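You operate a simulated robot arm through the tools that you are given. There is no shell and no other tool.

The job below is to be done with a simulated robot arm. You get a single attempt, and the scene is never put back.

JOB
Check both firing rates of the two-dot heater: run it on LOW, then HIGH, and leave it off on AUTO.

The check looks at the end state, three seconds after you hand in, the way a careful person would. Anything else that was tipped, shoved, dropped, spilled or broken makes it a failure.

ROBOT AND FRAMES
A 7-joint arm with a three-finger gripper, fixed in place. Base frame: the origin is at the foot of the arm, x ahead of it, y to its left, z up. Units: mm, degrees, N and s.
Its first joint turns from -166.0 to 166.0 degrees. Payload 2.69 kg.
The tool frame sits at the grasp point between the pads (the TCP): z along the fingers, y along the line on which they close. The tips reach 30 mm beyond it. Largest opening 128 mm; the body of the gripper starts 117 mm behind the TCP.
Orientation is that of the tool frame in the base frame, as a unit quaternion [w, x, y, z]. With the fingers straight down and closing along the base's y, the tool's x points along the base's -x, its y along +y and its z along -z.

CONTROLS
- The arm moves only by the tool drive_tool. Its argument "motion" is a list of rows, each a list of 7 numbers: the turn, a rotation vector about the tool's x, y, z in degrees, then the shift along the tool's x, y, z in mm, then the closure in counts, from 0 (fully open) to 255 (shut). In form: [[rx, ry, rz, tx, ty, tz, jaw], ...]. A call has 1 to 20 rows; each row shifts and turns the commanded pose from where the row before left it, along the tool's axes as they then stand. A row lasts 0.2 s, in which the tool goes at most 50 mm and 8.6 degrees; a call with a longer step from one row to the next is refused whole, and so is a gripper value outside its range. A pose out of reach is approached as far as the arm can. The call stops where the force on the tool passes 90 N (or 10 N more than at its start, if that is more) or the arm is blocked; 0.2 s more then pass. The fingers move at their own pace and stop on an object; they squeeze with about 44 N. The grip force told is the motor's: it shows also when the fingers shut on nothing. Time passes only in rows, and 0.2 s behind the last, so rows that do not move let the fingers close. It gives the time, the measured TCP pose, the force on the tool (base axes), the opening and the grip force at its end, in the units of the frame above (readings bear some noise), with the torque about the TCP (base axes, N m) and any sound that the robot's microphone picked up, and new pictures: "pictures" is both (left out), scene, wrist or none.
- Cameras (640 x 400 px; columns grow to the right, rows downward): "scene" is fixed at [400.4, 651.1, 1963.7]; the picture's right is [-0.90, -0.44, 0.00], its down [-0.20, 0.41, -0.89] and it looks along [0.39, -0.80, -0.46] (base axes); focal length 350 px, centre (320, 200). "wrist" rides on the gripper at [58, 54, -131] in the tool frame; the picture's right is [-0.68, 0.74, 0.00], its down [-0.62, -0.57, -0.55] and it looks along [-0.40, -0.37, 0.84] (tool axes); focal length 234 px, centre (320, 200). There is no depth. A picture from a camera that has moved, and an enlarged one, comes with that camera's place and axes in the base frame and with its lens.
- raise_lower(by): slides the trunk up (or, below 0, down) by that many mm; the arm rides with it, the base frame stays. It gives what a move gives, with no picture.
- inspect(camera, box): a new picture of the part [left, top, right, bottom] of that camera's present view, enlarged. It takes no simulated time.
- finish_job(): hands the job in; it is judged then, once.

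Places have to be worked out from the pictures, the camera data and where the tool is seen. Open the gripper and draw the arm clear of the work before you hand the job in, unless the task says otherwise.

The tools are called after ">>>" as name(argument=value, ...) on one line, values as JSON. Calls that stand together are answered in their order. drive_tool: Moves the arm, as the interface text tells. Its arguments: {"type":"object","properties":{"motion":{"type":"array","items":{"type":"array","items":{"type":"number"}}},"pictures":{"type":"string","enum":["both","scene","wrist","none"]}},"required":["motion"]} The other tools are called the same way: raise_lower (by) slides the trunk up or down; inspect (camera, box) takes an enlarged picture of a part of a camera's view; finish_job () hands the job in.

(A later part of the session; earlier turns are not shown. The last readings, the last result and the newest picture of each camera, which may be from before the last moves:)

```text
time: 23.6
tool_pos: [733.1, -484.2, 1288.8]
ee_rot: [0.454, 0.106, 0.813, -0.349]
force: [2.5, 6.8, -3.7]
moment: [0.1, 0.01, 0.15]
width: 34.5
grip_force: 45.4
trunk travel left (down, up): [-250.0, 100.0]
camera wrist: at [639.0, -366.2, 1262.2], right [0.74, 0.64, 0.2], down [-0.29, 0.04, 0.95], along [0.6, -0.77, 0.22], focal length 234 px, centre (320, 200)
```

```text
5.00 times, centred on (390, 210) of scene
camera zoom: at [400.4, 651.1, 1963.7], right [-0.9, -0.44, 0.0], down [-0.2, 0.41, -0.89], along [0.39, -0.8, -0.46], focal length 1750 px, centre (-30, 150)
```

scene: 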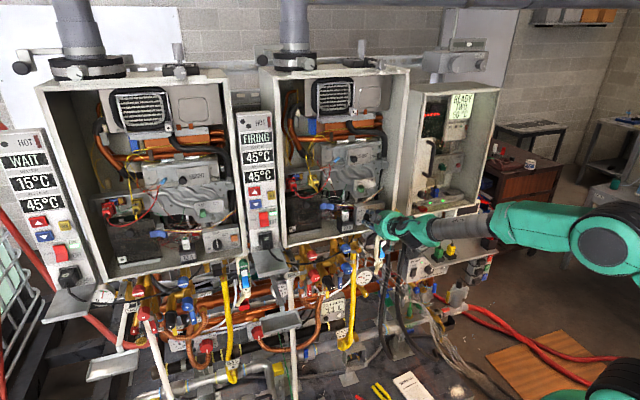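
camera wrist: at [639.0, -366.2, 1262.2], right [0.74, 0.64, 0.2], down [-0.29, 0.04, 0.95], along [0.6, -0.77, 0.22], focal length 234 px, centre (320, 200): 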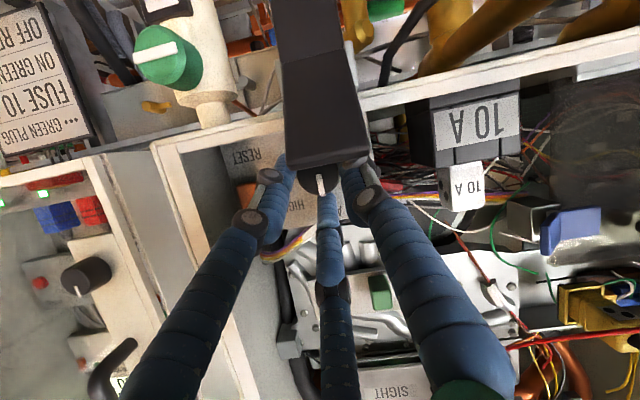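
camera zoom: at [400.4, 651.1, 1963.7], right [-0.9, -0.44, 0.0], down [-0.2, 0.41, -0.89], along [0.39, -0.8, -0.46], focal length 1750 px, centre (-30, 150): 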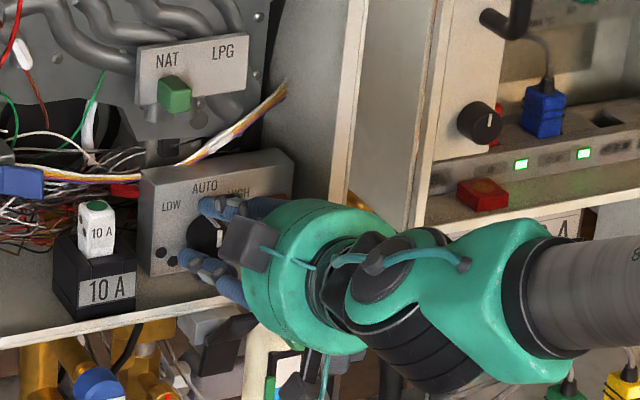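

Firm grip on the knob (opening 34.5, low net force). I now turn it counter-clockwise (toward LOW) about the dial's own axis, 45° in 5° steps.

>>> drive_tool(motion=[[1.475, 0.865, -4.695, -0.371, 0.642, 0, 230], [1.475, 0.865, -4.695, -0.371, 0.642, 0, 230], [1.475, 0.865, -4.695, -0.371, 0.642, 0, 230], [1.475, 0.865, -4.695, -0.371, 0.642, 0, 230], [1.475, 0.865, -4.695, -0.371, 0.642, 0, 230], [1.475, 0.865, -4.695, -0.371, 0.642, 0, 230]], pictures="both")

>>> inspect(camera="scene", box=[340, 170, 440, 250])

>>> inspect(camera="scene", box=[230, 100, 300, 200])

>>> inspect(camera="wrist", box=[230, 80, 410, 220])

```text
time: 25.0
tool_pos: [736.8, -481.0, 1288.9]
ee_rot: [0.309, -0.044, 0.804, -0.506]
force: [8.7, 14.7, -11.4]
moment: [0.2, -0.09, 0.24]
width: 34.1
grip_force: 45.3
trunk travel left (down, up): [-250.0, 100.0]
camera wrist: at [630.9, -374.2, 1256.1], right [0.72, 0.62, -0.31], down [0.06, 0.39, 0.92], along [0.69, -0.68, 0.25], focal length 234 px, centre (320, 200)
```

scene: 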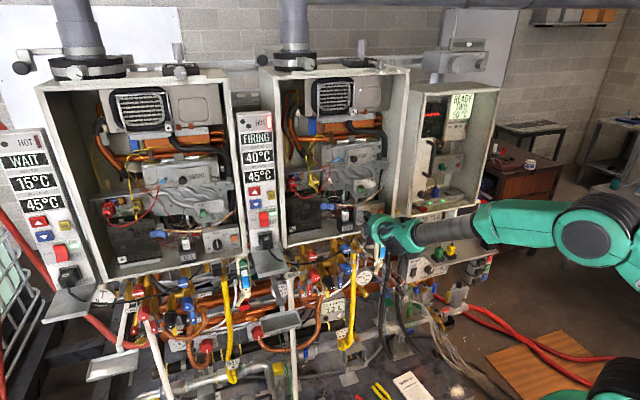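
wrist: 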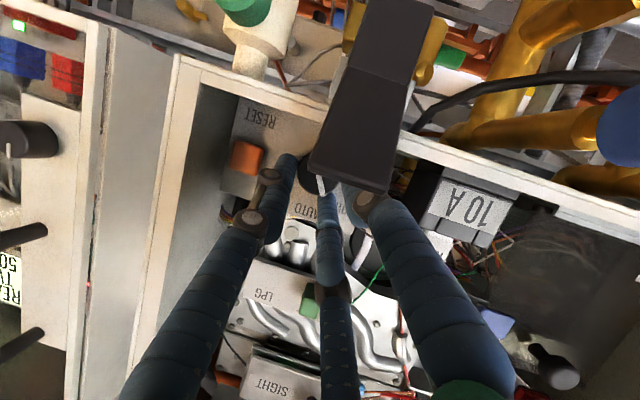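

```text
5.00 times, centred on (390, 210) of scene
camera zoom: at [400.4, 651.1, 1963.7], right [-0.9, -0.44, 0.0], down [-0.2, 0.41, -0.89], along [0.39, -0.8, -0.46], focal length 1750 px, centre (-30, 150)
```

zoom: 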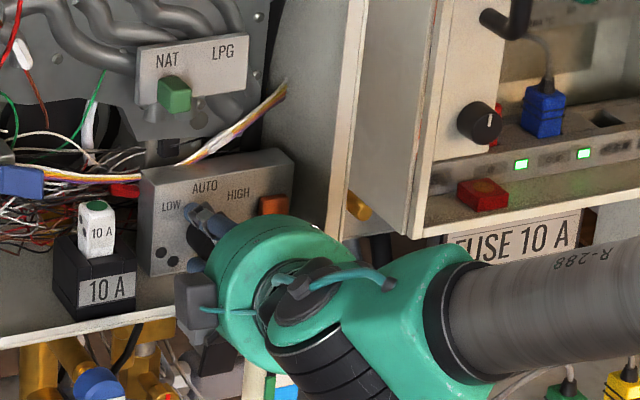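

```text
4.00 times, centred on (265, 150) of scene
camera zoom: at [400.4, 651.1, 1963.7], right [-0.9, -0.44, 0.0], down [-0.2, 0.41, -0.89], along [0.39, -0.8, -0.46], focal length 1400 px, centre (540, 400)
```

zoom: 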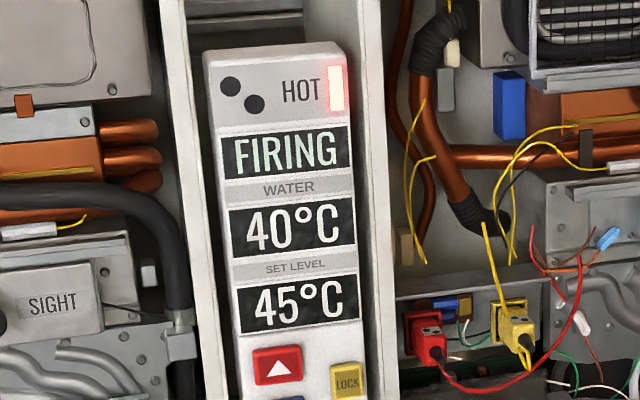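

```text
2.86 times, centred on (320, 150) of wrist
camera zoom: at [630.9, -374.2, 1256.1], right [0.72, 0.62, -0.31], down [0.06, 0.39, 0.92], along [0.69, -0.68, 0.25], focal length 669 px, centre (320, 343)
```

zoom: 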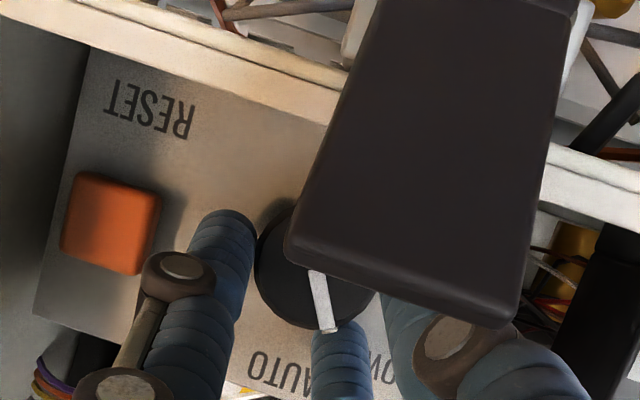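

The knob turned 30° with the fingers, the HOT lamp came on, and it keeps FIRING. The side force says my turning centre is a millimetre or two high/right, so I add a small left/down correction while turning the last 15° to LOW.

>>> drive_tool(motion=[[1.475, 0.865, -4.695, -0.641, 1.182, 0, 230], [1.475, 0.865, -4.695, -0.641, 1.182, 0, 230], [1.475, 0.865, -4.695, -0.641, 1.182, 0, 230], [0, 0, 0, 0, 0, 0, 230]], pictures="both")

>>> inspect(camera="scene", box=[340, 170, 440, 250])

>>> inspect(camera="scene", box=[230, 100, 300, 200])

>>> inspect(camera="wrist", box=[230, 80, 410, 220])

```text
time: 26.0
tool_pos: [740.1, -478.6, 1289.2]
ee_rot: [0.23, -0.12, 0.778, -0.572]
force: [26.0, 18.5, 1.6]
moment: [0.72, -0.71, -2.63]
width: 36.7
grip_force: 44.9
trunk travel left (down, up): [-250.0, 100.0]
camera wrist: at [629.4, -377.7, 1257.5], right [0.64, 0.54, -0.55], down [0.22, 0.56, 0.8], along [0.73, -0.64, 0.24], focal length 234 px, centre (320, 200)
```

scene: 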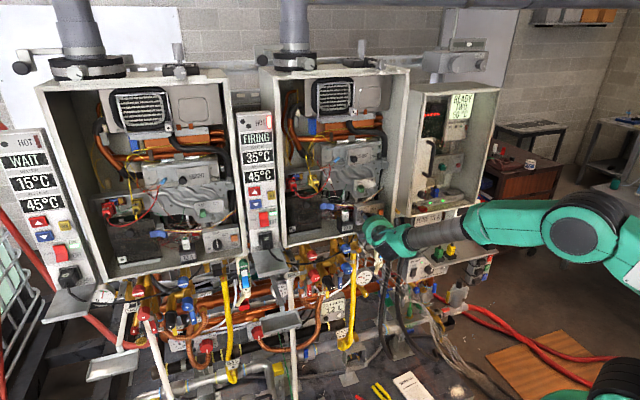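
wrist: 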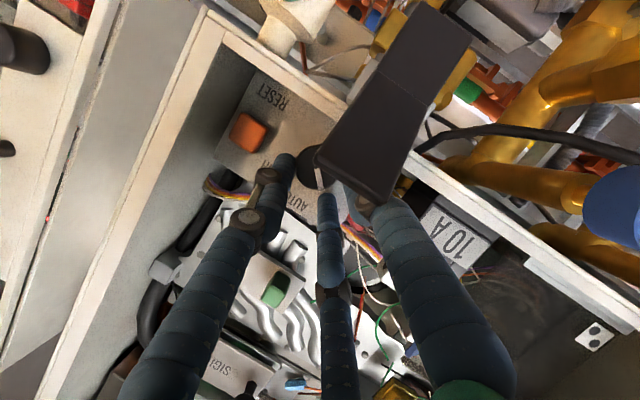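

```text
5.00 times, centred on (390, 210) of scene
camera zoom: at [400.4, 651.1, 1963.7], right [-0.9, -0.44, 0.0], down [-0.2, 0.41, -0.89], along [0.39, -0.8, -0.46], focal length 1750 px, centre (-30, 150)
```

zoom: 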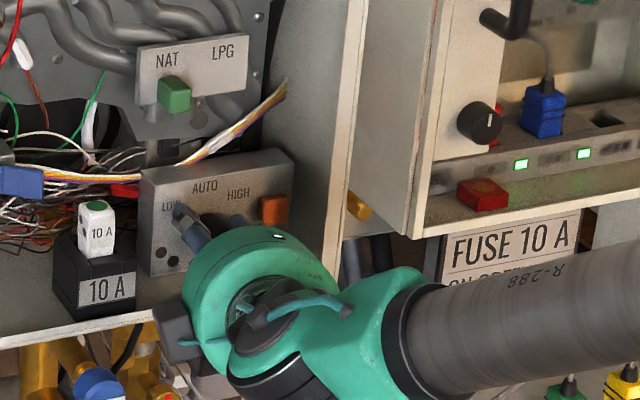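

```text
4.00 times, centred on (265, 150) of scene
camera zoom: at [400.4, 651.1, 1963.7], right [-0.9, -0.44, 0.0], down [-0.2, 0.41, -0.89], along [0.39, -0.8, -0.46], focal length 1400 px, centre (540, 400)
```

zoom: 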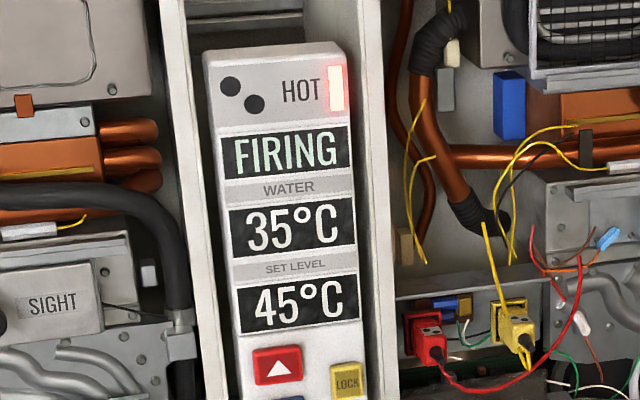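

```text
2.86 times, centred on (320, 150) of wrist
camera zoom: at [629.4, -377.7, 1257.5], right [0.64, 0.54, -0.55], down [0.22, 0.56, 0.8], along [0.73, -0.64, 0.24], focal length 669 px, centre (320, 343)
```

zoom: 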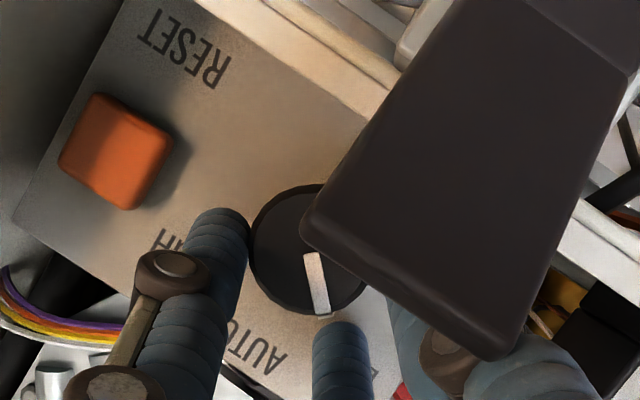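

The dial is near LOW (water has fallen to 35 °C, still FIRING), but the force (about 31 N sideways with a −2.6 N·m twist) indicates the lower-left finger is leaning on the black paddle. I turn back about 7° right away to relieve it and check.

>>> drive_tool(motion=[[-1.03, -0.605, 3.29, 0.26, -0.45, 0, 230], [-1.03, -0.605, 3.29, 0.26, -0.45, 0, 230]], pictures="both")

>>> inspect(camera="scene", box=[340, 180, 420, 250])

>>> inspect(camera="wrist", box=[230, 80, 450, 250])

```text
time: 26.6
tool_pos: [738.7, -478.8, 1288.9]
ee_rot: [0.268, -0.084, 0.791, -0.543]
force: [31.9, 6.9, 13.0]
moment: [-0.33, -0.53, 0.88]
width: 36.3
grip_force: 44.7
trunk travel left (down, up): [-250.0, 100.0]
camera wrist: at [631.3, -375.9, 1257.8], right [0.69, 0.58, -0.44], down [0.15, 0.48, 0.86], along [0.71, -0.66, 0.25], focal length 234 px, centre (320, 200)
```

scene: 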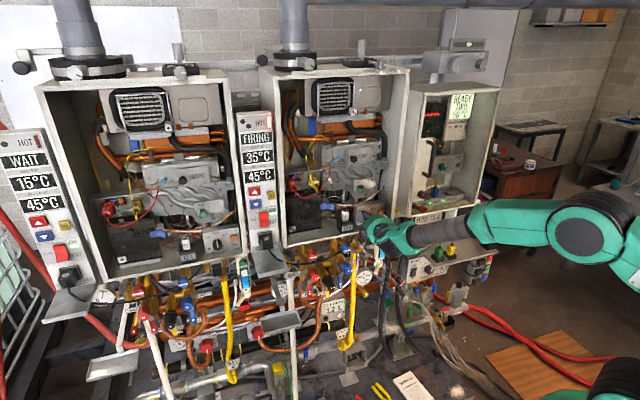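
wrist: 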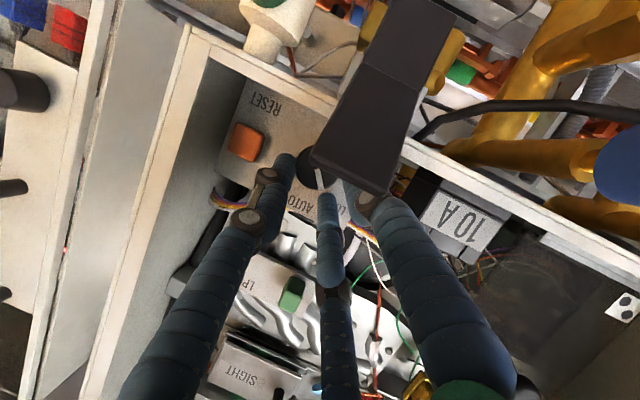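

```text
5.71 times, centred on (380, 215) of scene
camera zoom: at [400.4, 651.1, 1963.7], right [-0.9, -0.44, 0.0], down [-0.2, 0.41, -0.89], along [0.39, -0.8, -0.46], focal length 1999 px, centre (-23, 114)
```

zoom: 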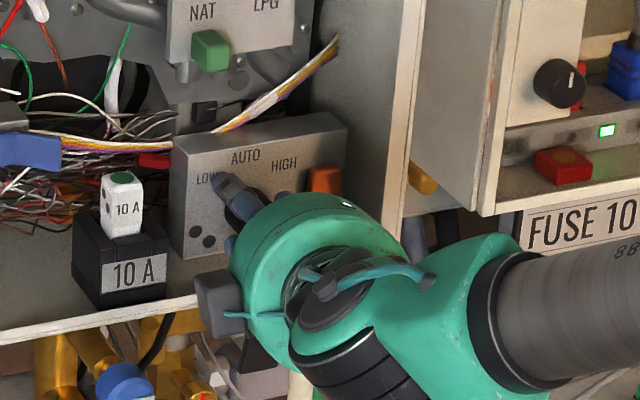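

```text
2.35 times, centred on (340, 165) of wrist
camera zoom: at [631.3, -375.9, 1257.8], right [0.69, 0.58, -0.44], down [0.15, 0.48, 0.86], along [0.71, -0.66, 0.25], focal length 551 px, centre (273, 282)
```

zoom: 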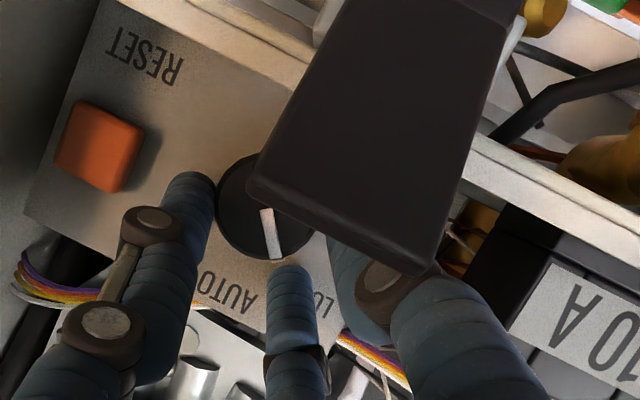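

Forces are still locked in through the grip, so I release the knob here (it stays near LOW), then back straight out along the tool axis to look at where the pointer is and re-plan.

>>> drive_tool(motion=[[0, 0, 0, 0, 0, 0, 180], [0, 0, 0, 0, 0, 0, 170], [0, 0, 0, 0, 0, -10, 168], [0, 0, 0, 0, 0, -20, 168], [0, 0, 0, 0, 0, -30, 168], [0, 0, 0, 0, 0, -30, 168]], pictures="both")

>>> inspect(camera="scene", box=[350, 190, 410, 240])

>>> inspect(camera="scene", box=[230, 100, 300, 200])

>>> inspect(camera="wrist", box=[220, 60, 440, 230])

```text
time: 28.0
tool_pos: [690.7, -407.7, 1308.8]
ee_rot: [0.266, -0.084, 0.793, -0.541]
force: [2.1, -0.4, 1.3]
moment: [-0.01, -0.09, -0.01]
width: 43.3
grip_force: 0.1
trunk travel left (down, up): [-250.0, 100.0]
camera wrist: at [584.1, -304.2, 1277.2], right [0.68, 0.58, -0.44], down [0.15, 0.48, 0.86], along [0.71, -0.66, 0.24], focal length 234 px, centre (320, 200)
```

scene: 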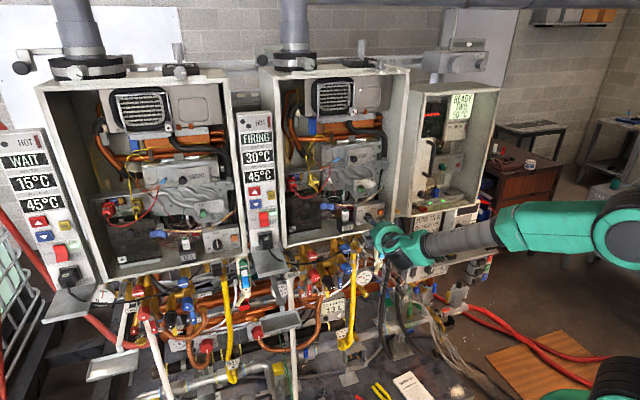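
wrist: 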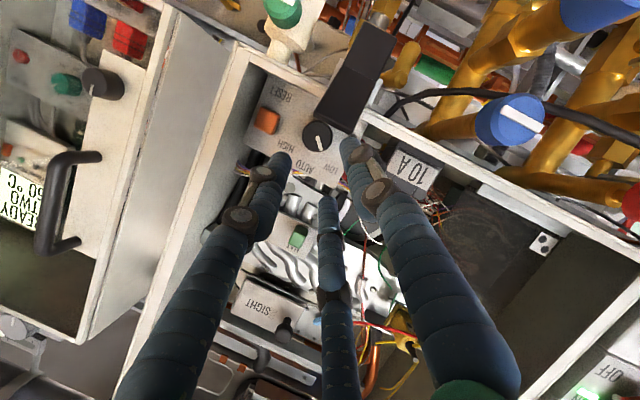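

```text
8.00 times, centred on (380, 215) of scene
camera zoom: at [400.4, 651.1, 1963.7], right [-0.9, -0.44, 0.0], down [-0.2, 0.41, -0.89], along [0.39, -0.8, -0.46], focal length 2799 px, centre (-160, 80)
```

zoom: 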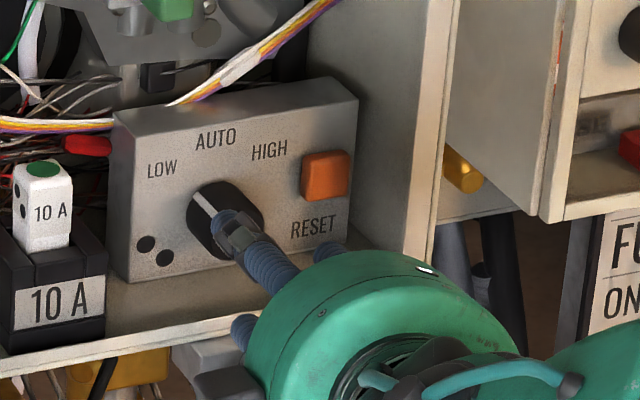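

```text
4.00 times, centred on (265, 150) of scene
camera zoom: at [400.4, 651.1, 1963.7], right [-0.9, -0.44, 0.0], down [-0.2, 0.41, -0.89], along [0.39, -0.8, -0.46], focal length 1400 px, centre (540, 400)
```

zoom: 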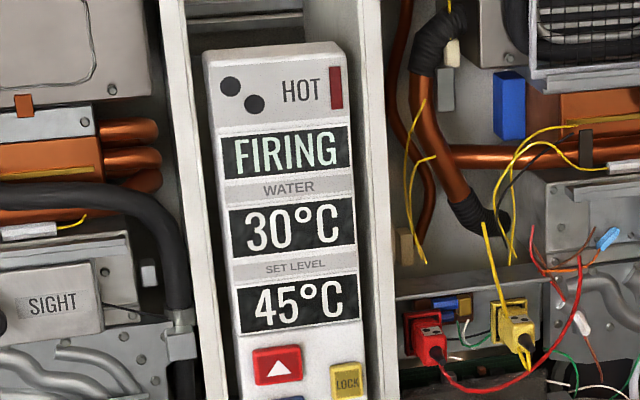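

```text
2.35 times, centred on (330, 145) of wrist
camera zoom: at [584.1, -304.2, 1277.2], right [0.68, 0.58, -0.44], down [0.15, 0.48, 0.86], along [0.71, -0.66, 0.24], focal length 551 px, centre (296, 329)
```

zoom: 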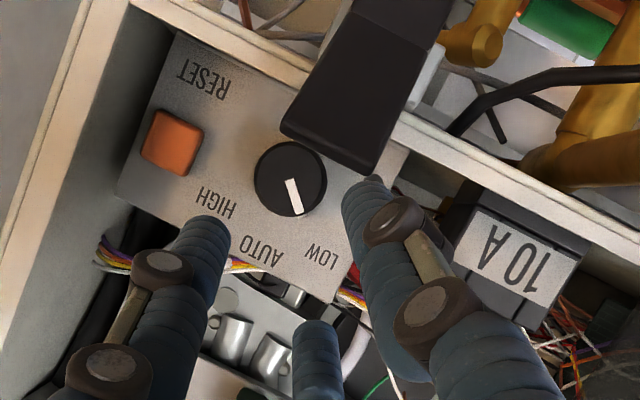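

The pointer now sits at LOW (I measure ~42–45° left of AUTO), still FIRING with water settling to 30 °C – the low rate. For the turn to HIGH I'll re-grip with the hand rolled only 32° (clear of the paddle) so the whole sweep stays clear. Rotating 6° back, then advancing along the tool line.

>>> drive_tool(motion=[[-1.77, -1.038, 5.634, 0, 0, 0, 168], [0, 0, 0, 2.2, -5.1, 0, 168], [0, 0, 0, 0, 0, 20, 168], [0, 0, 0, 0, 0, 20, 168], [0, 0, 0, 0, 0, 18, 168], [0, 0, 0, 0, 0, 0, 168]], pictures="both")

>>> inspect(camera="wrist", box=[230, 80, 410, 220])

>>> inspect(camera="scene", box=[230, 100, 300, 200])

```text
time: 29.4
tool_pos: [718.9, -456.3, 1298.4]
ee_rot: [0.299, -0.053, 0.802, -0.515]
force: [0.3, 0.4, 0.5]
moment: [-0.01, -0.02, 0.05]
width: 43.8
grip_force: 0.0
trunk travel left (down, up): [-250.0, 100.0]
camera wrist: at [613.8, -350.3, 1265.8], right [0.71, 0.61, -0.34], down [0.08, 0.42, 0.91], along [0.69, -0.68, 0.25], focal length 234 px, centre (320, 200)
```

scene: 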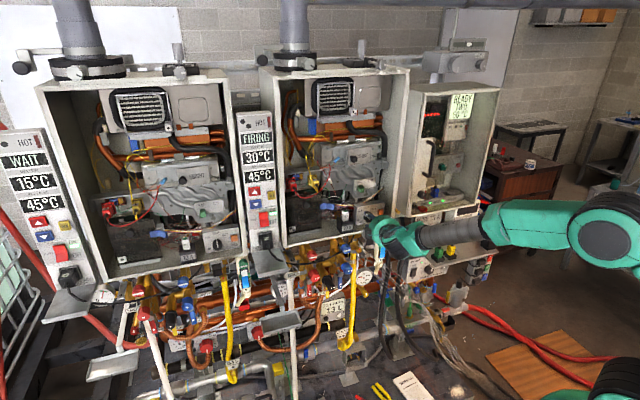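
wrist: 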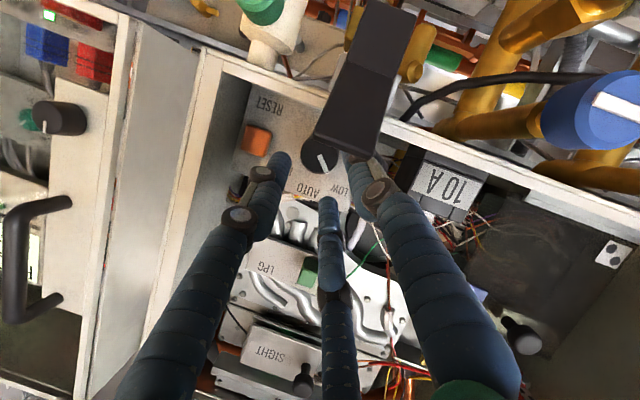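

```text
2.86 times, centred on (320, 150) of wrist
camera zoom: at [613.8, -350.3, 1265.8], right [0.71, 0.61, -0.34], down [0.08, 0.42, 0.91], along [0.69, -0.68, 0.25], focal length 669 px, centre (320, 343)
```

zoom: 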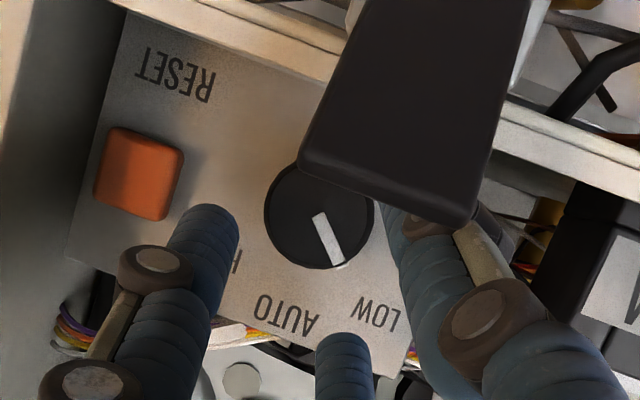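

```text
4.00 times, centred on (265, 150) of scene
camera zoom: at [400.4, 651.1, 1963.7], right [-0.9, -0.44, 0.0], down [-0.2, 0.41, -0.89], along [0.39, -0.8, -0.46], focal length 1400 px, centre (540, 400)
```

zoom: 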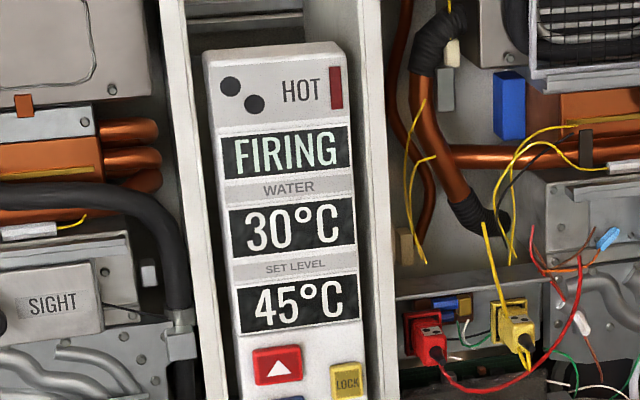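

Pointer confirmed at ~44° (LOW), water steady at 30 °C. The tool line passes ~2–3 mm high, so I trim down slightly and advance the last 29 mm, then close.

>>> drive_tool(motion=[[0, 0, 0, 1.6, 2.2, 9, 168], [0, 0, 0, 0, 0, 10, 168], [0, 0, 0, 0, 0, 10, 168], [0, 0, 0, 0, 0, 0, 168], [0, 0, 0, 0, 0, 0, 180], [0, 0, 0, 0, 0, 0, 192], [0, 0, 0, 0, 0, 0, 204], [0, 0, 0, 0, 0, 0, 216], [0, 0, 0, 0, 0, 0, 230]], pictures="both")

>>> inspect(camera="wrist", box=[230, 80, 410, 220])

>>> inspect(camera="scene", box=[340, 170, 440, 250])

```text
time: 31.4
tool_pos: [734.7, -477.0, 1287.0]
ee_rot: [0.299, -0.054, 0.802, -0.515]
force: [1.5, 2.7, -0.3]
moment: [-0.14, -0.15, 0.36]
width: 33.4
grip_force: 45.0
trunk travel left (down, up): [-250.0, 100.0]
camera wrist: at [628.2, -372.7, 1255.5], right [0.71, 0.61, -0.34], down [0.08, 0.42, 0.91], along [0.69, -0.68, 0.25], focal length 234 px, centre (320, 200)
```

scene: 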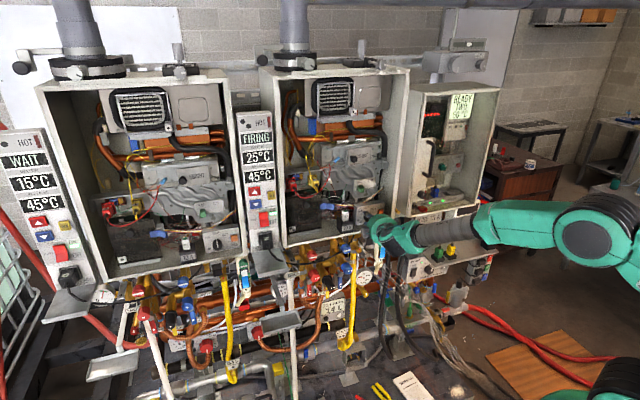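
wrist: 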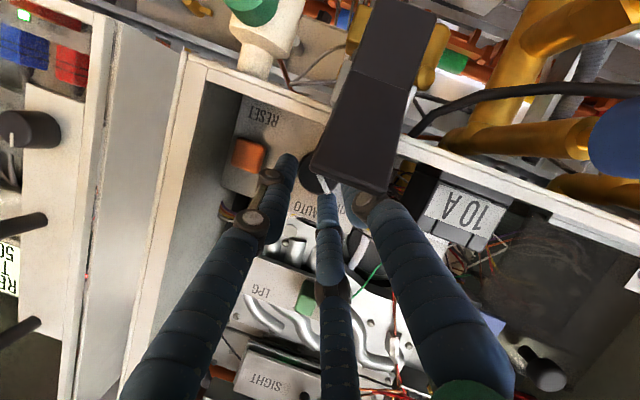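

```text
2.86 times, centred on (320, 150) of wrist
camera zoom: at [628.2, -372.7, 1255.5], right [0.71, 0.61, -0.34], down [0.08, 0.42, 0.91], along [0.69, -0.68, 0.25], focal length 669 px, centre (320, 343)
```

zoom: 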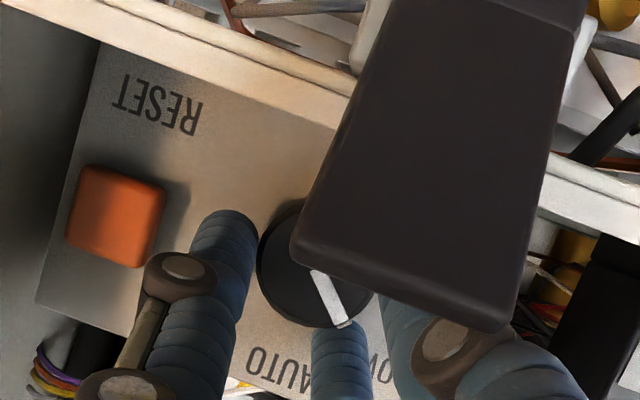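

```text
5.00 times, centred on (390, 210) of scene
camera zoom: at [400.4, 651.1, 1963.7], right [-0.9, -0.44, 0.0], down [-0.2, 0.41, -0.89], along [0.39, -0.8, -0.46], focal length 1750 px, centre (-30, 150)
```

zoom: 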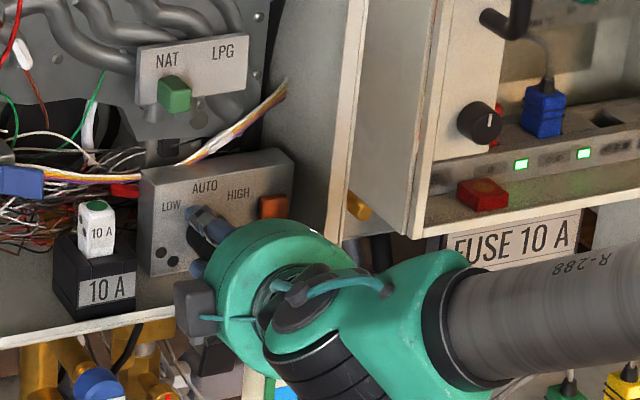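

Clean grip this time (only ~3 N). I turn clockwise 45° first (LOW → AUTO side) and check forces before continuing to HIGH.

>>> drive_tool(motion=[[-1.475, -0.865, 4.695, 0.415, -0.717, 0, 230], [-1.475, -0.865, 4.695, 0.415, -0.717, 0, 230], [-1.475, -0.865, 4.695, 0.415, -0.717, 0, 230], [-1.475, -0.865, 4.695, 0.415, -0.717, 0, 230], [-1.475, -0.865, 4.695, 0.415, -0.717, 0, 230], [-1.475, -0.865, 4.695, 0.415, -0.717, 0, 230], [-1.475, -0.865, 4.695, 0.415, -0.717, 0, 230], [-1.475, -0.865, 4.695, 0.415, -0.717, 0, 230], [-1.475, -0.865, 4.695, 0.415, -0.717, 0, 230]], pictures="both")

>>> inspect(camera="wrist", box=[230, 80, 410, 220])

>>> inspect(camera="scene", box=[230, 100, 430, 250])

```text
time: 33.4
tool_pos: [728.6, -484.1, 1287.6]
ee_rot: [0.508, 0.172, 0.798, -0.274]
force: [4.4, -2.0, -2.1]
moment: [-0.39, -0.42, -0.04]
width: 33.3
grip_force: 44.8
trunk travel left (down, up): [-250.0, 100.0]
camera wrist: at [639.3, -361.4, 1266.1], right [0.69, 0.59, 0.42], down [-0.44, -0.11, 0.89], along [0.57, -0.8, 0.18], focal length 234 px, centre (320, 200)
```

scene: 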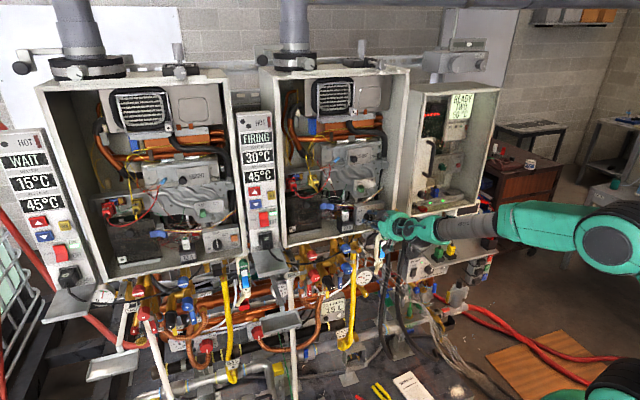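
wrist: 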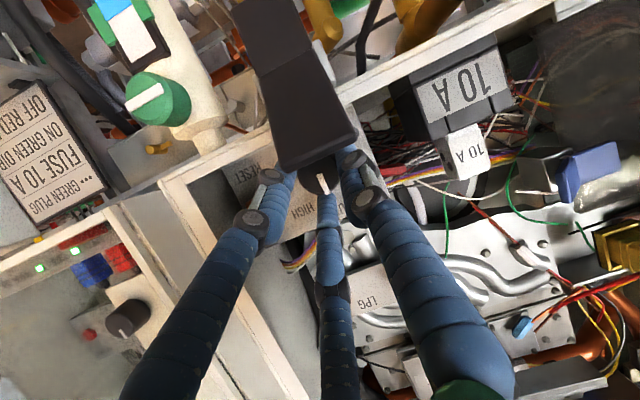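

```text
2.86 times, centred on (320, 150) of wrist
camera zoom: at [639.3, -361.4, 1266.1], right [0.69, 0.59, 0.42], down [-0.44, -0.11, 0.89], along [0.57, -0.8, 0.18], focal length 669 px, centre (320, 343)
```

zoom: 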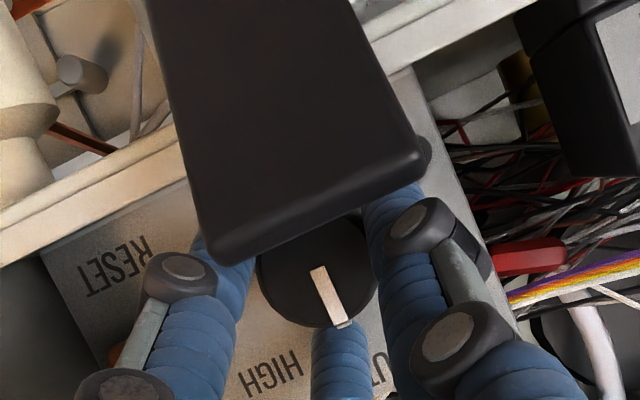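

```text
2.67 times, centred on (330, 175) of scene
camera zoom: at [400.4, 651.1, 1963.7], right [-0.9, -0.44, 0.0], down [-0.2, 0.41, -0.89], along [0.39, -0.8, -0.46], focal length 933 px, centre (293, 267)
```

zoom: 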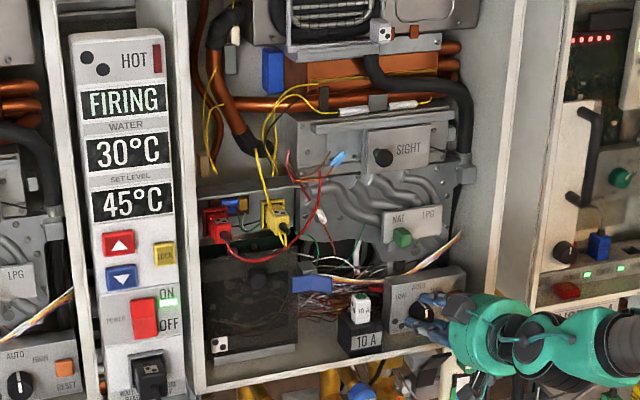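

Smooth (about 5 N). Dial is around AUTO; I continue clockwise another 25° toward HIGH, checking forces.

>>> drive_tool(motion=[[-1.475, -0.865, 4.695, 0.415, -0.717, 0, 230], [-1.475, -0.865, 4.695, 0.415, -0.717, 0, 230], [-1.475, -0.865, 4.695, 0.415, -0.717, 0, 230], [-1.475, -0.865, 4.695, 0.415, -0.717, 0, 230], [-1.475, -0.865, 4.695, 0.415, -0.717, 0, 230], [-1.475, -0.865, 4.695, 0.415, -0.717, 0, 230]], pictures="both")

>>> inspect(camera="wrist", box=[230, 80, 410, 220])

>>> inspect(camera="scene", box=[230, 100, 430, 250])

```text
time: 34.8
tool_pos: [754.7, -440.7, 1289.5]
ee_rot: [0.579, 0.283, 0.751, -0.148]
force: [0.9, 0.6, 0.4]
moment: [-0.03, 0.04, -0.09]
width: 12.2
grip_force: 0.0
out of reach, approached as far as the arm can: row 3, 4, 5, 6
trunk travel left (down, up): [-250.0, 100.0]
camera wrist: at [674.1, -310.7, 1277.7], right [0.55, 0.42, 0.72], down [-0.66, -0.31, 0.68], along [0.5, -0.86, 0.11], focal length 234 px, centre (320, 200)
```

scene: 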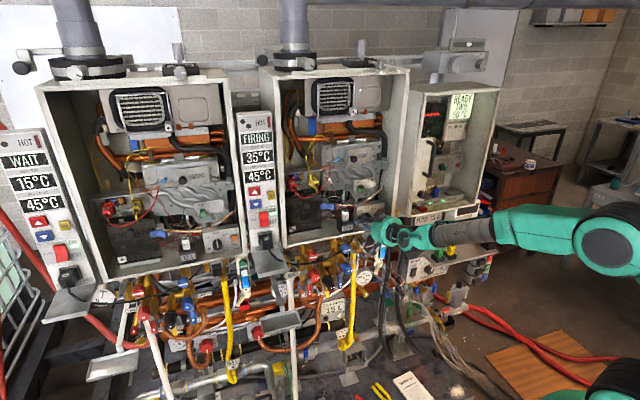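
wrist: 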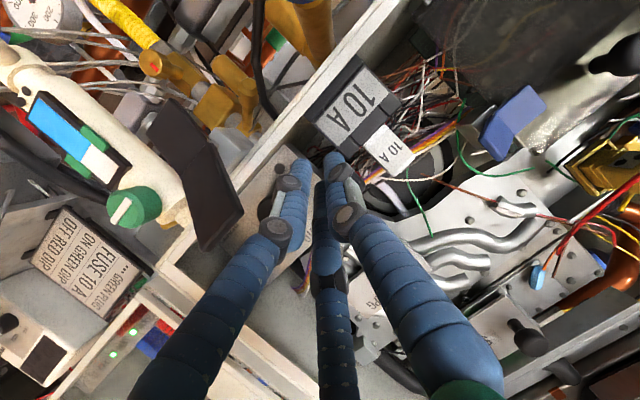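

```text
2.86 times, centred on (320, 150) of wrist
camera zoom: at [674.1, -310.7, 1277.7], right [0.55, 0.42, 0.72], down [-0.66, -0.31, 0.68], along [0.5, -0.86, 0.11], focal length 669 px, centre (320, 343)
```

zoom: 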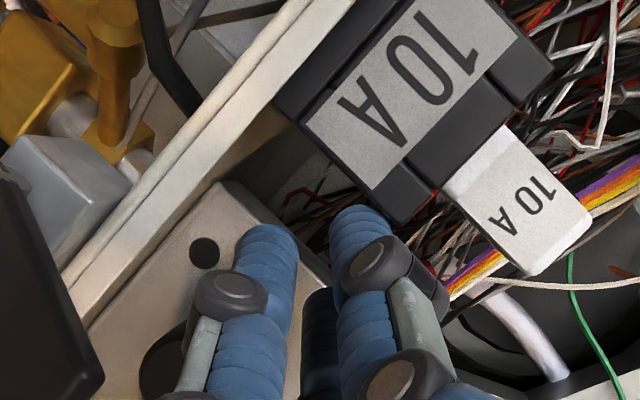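

```text
2.67 times, centred on (330, 175) of scene
camera zoom: at [400.4, 651.1, 1963.7], right [-0.9, -0.44, 0.0], down [-0.2, 0.41, -0.89], along [0.39, -0.8, -0.46], focal length 933 px, centre (293, 267)
```

zoom: 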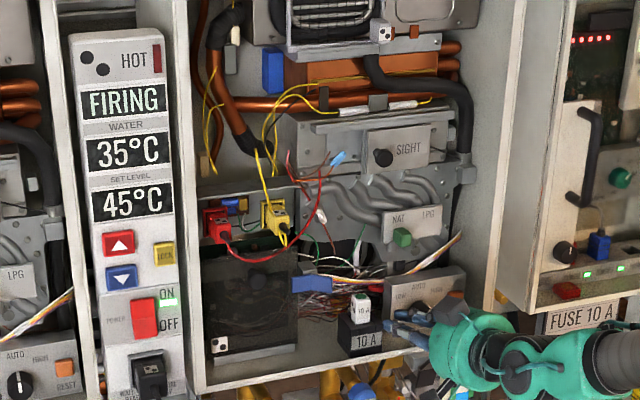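

The arm hit a joint limit in the roll ("out of reach") and the hand slid off the knob to its left; no contact force now. I'll check the dial, the fuse and everything near before moving.

>>> inspect(camera="scene", box=[340, 180, 420, 250])

>>> inspect(camera="wrist", box=[220, 100, 340, 240])

```text
5.71 times, centred on (380, 215) of scene
camera zoom: at [400.4, 651.1, 1963.7], right [-0.9, -0.44, 0.0], down [-0.2, 0.41, -0.89], along [0.39, -0.8, -0.46], focal length 1999 px, centre (-23, 114)
```

zoom: 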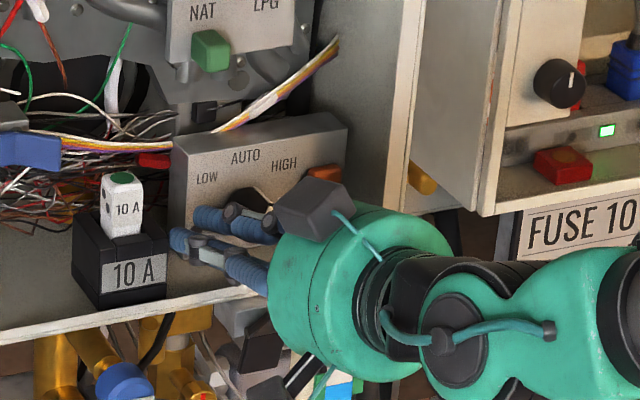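

```text
2.86 times, centred on (280, 170) of wrist
camera zoom: at [674.1, -310.7, 1277.7], right [0.55, 0.42, 0.72], down [-0.66, -0.31, 0.68], along [0.5, -0.86, 0.11], focal length 669 px, centre (434, 286)
```

zoom: 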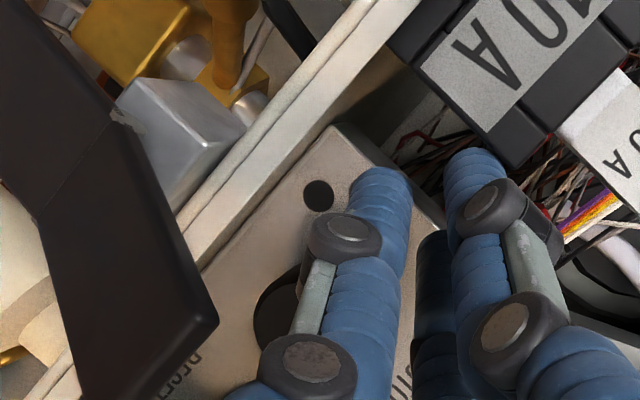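

The dial is hidden by the fingers, everything else looks undisturbed. I retreat straight outward along the tool axis first, keeping the fingers narrow.

>>> drive_tool(motion=[[0, 0, 0, 0, 0, -25, 230], [0, 0, 0, 0, 0, -40, 230], [0, 0, 0, 0, 0, -40, 230]], pictures="both")

>>> inspect(camera="scene", box=[340, 180, 420, 250])

>>> inspect(camera="wrist", box=[200, 60, 400, 220])

>>> inspect(camera="scene", box=[230, 100, 300, 200])

```text
time: 35.6
tool_pos: [669.5, -386.4, 1321.3]
ee_rot: [0.58, 0.283, 0.75, -0.148]
force: [0.0, 0.1, 0.3]
moment: [0.02, 0.03, 0.0]
width: 12.5
grip_force: 0.1
trunk travel left (down, up): [-250.0, 100.0]
camera wrist: at [589.3, -256.4, 1309.0], right [0.55, 0.41, 0.72], down [-0.66, -0.31, 0.68], along [0.5, -0.86, 0.11], focal length 234 px, centre (320, 200)
```

scene: 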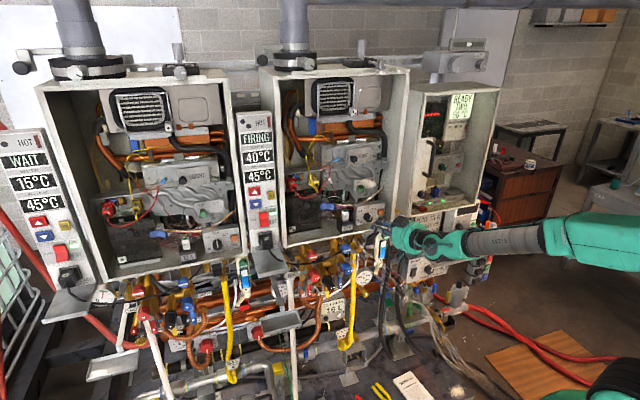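
wrist: 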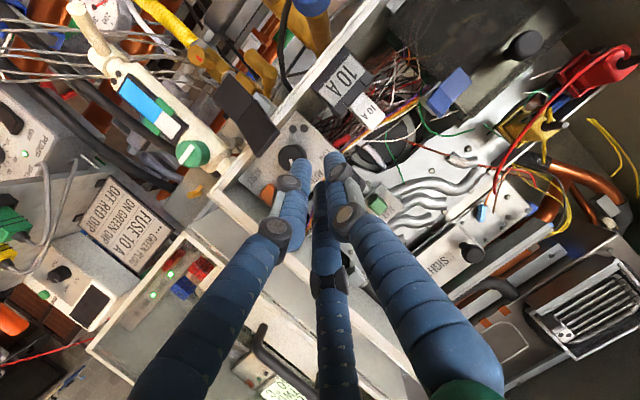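

```text
5.71 times, centred on (380, 215) of scene
camera zoom: at [400.4, 651.1, 1963.7], right [-0.9, -0.44, 0.0], down [-0.2, 0.41, -0.89], along [0.39, -0.8, -0.46], focal length 1999 px, centre (-23, 114)
```

zoom: 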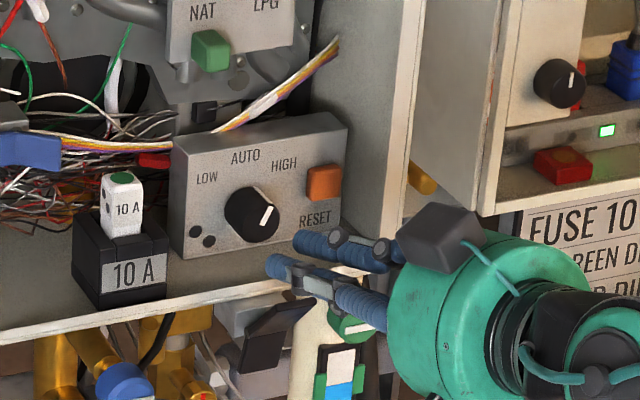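

```text
2.50 times, centred on (300, 140) of wrist
camera zoom: at [589.3, -256.4, 1309.0], right [0.55, 0.41, 0.72], down [-0.66, -0.31, 0.68], along [0.5, -0.86, 0.11], focal length 585 px, centre (370, 350)
```

zoom: 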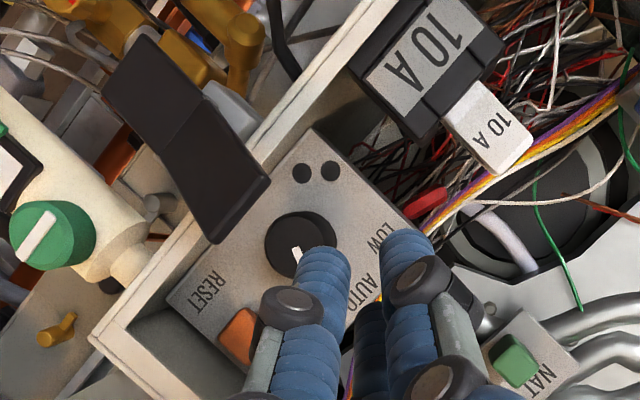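

```text
4.00 times, centred on (265, 150) of scene
camera zoom: at [400.4, 651.1, 1963.7], right [-0.9, -0.44, 0.0], down [-0.2, 0.41, -0.89], along [0.39, -0.8, -0.46], focal length 1400 px, centre (540, 400)
```

zoom: 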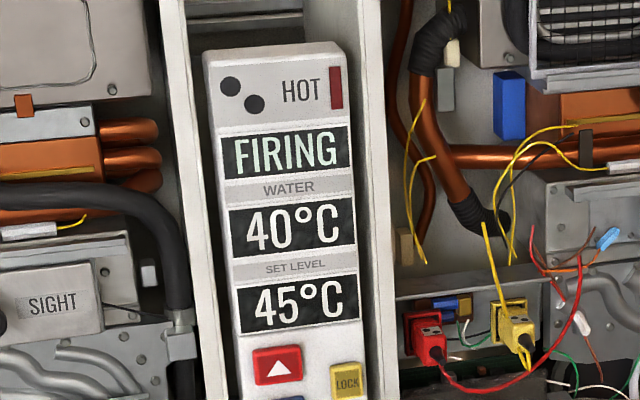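

The dial is untouched since and now points roughly 22° toward HIGH (between AUTO and HIGH); all else looks fine. The roll limit is near ψ≈-25°, so I'll re-grip with the hand pre-rolled ~13° the other way, giving enough range for HIGH and back to AUTO. Rotating 43° CCW out here, then closing part of the distance.

>>> drive_tool(motion=[[1.602, 0.758, -5.079, 0, 0, 0, 200], [1.602, 0.758, -5.079, 0, 0, 0, 168], [1.602, 0.758, -5.079, 0, 0, 0, 168], [1.602, 0.758, -5.079, 0, 0, 0, 168], [1.602, 0.758, -5.079, 0, 0, 0, 168], [1.602, 0.758, -5.079, 0, 0, 0, 168], [1.602, 0.758, -5.079, 0, 0, 0, 168], [1.602, 0.758, -5.079, 0, 0, 0, 168], [0, 0, 0, 4.6, -13.6, 0, 168], [0, 0, 0, 0, 0, 25, 168], [0, 0, 0, 0, 0, 25, 168], [0, 0, 0, 0, 0, 20, 168], [0, 0, 0, 0, 0, 0, 168]], pictures="both")

>>> inspect(camera="wrist", box=[230, 80, 410, 220])

>>> inspect(camera="scene", box=[340, 180, 420, 250])

>>> inspect(camera="scene", box=[230, 100, 300, 200])

```text
time: 38.4
tool_pos: [704.4, -446.0, 1300.5]
ee_rot: [0.418, 0.074, 0.81, -0.405]
force: [0.6, -0.4, -0.4]
moment: [0.0, 0.01, 0.0]
width: 43.8
grip_force: 0.1
trunk travel left (down, up): [-250.0, 100.0]
camera wrist: at [611.2, -329.3, 1268.7], right [0.77, 0.63, 0.06], down [-0.2, 0.15, 0.97], along [0.6, -0.76, 0.25], focal length 234 px, centre (320, 200)
```

scene: 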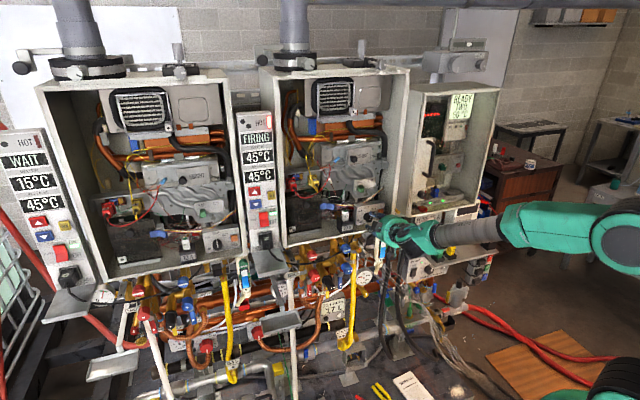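
wrist: 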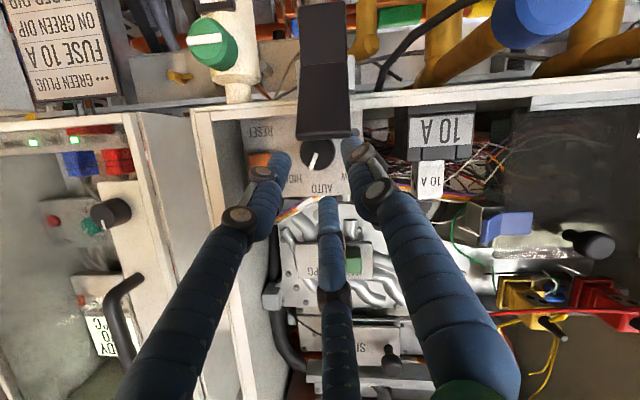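

```text
2.86 times, centred on (320, 150) of wrist
camera zoom: at [611.2, -329.3, 1268.7], right [0.77, 0.63, 0.06], down [-0.2, 0.15, 0.97], along [0.6, -0.76, 0.25], focal length 669 px, centre (320, 343)
```

zoom: 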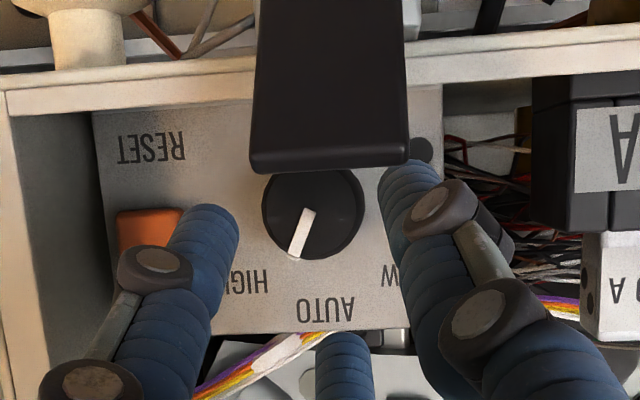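

```text
5.71 times, centred on (380, 215) of scene
camera zoom: at [400.4, 651.1, 1963.7], right [-0.9, -0.44, 0.0], down [-0.2, 0.41, -0.89], along [0.39, -0.8, -0.46], focal length 1999 px, centre (-23, 114)
```

zoom: 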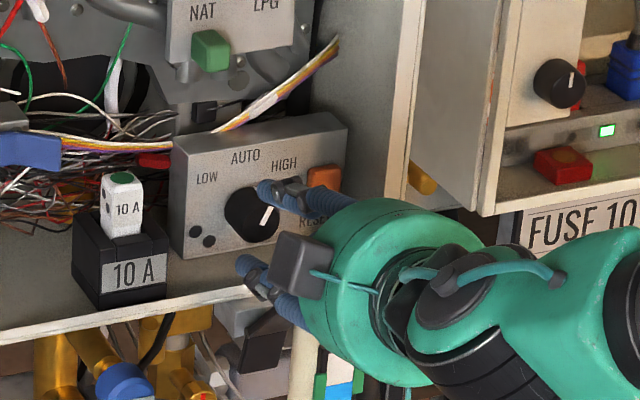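

```text
4.00 times, centred on (265, 150) of scene
camera zoom: at [400.4, 651.1, 1963.7], right [-0.9, -0.44, 0.0], down [-0.2, 0.41, -0.89], along [0.39, -0.8, -0.46], focal length 1400 px, centre (540, 400)
```

zoom: 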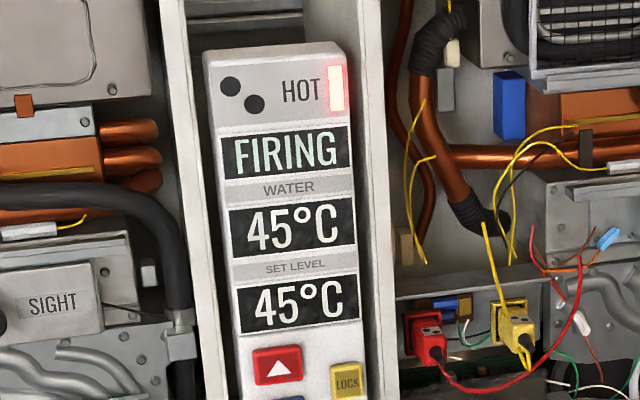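

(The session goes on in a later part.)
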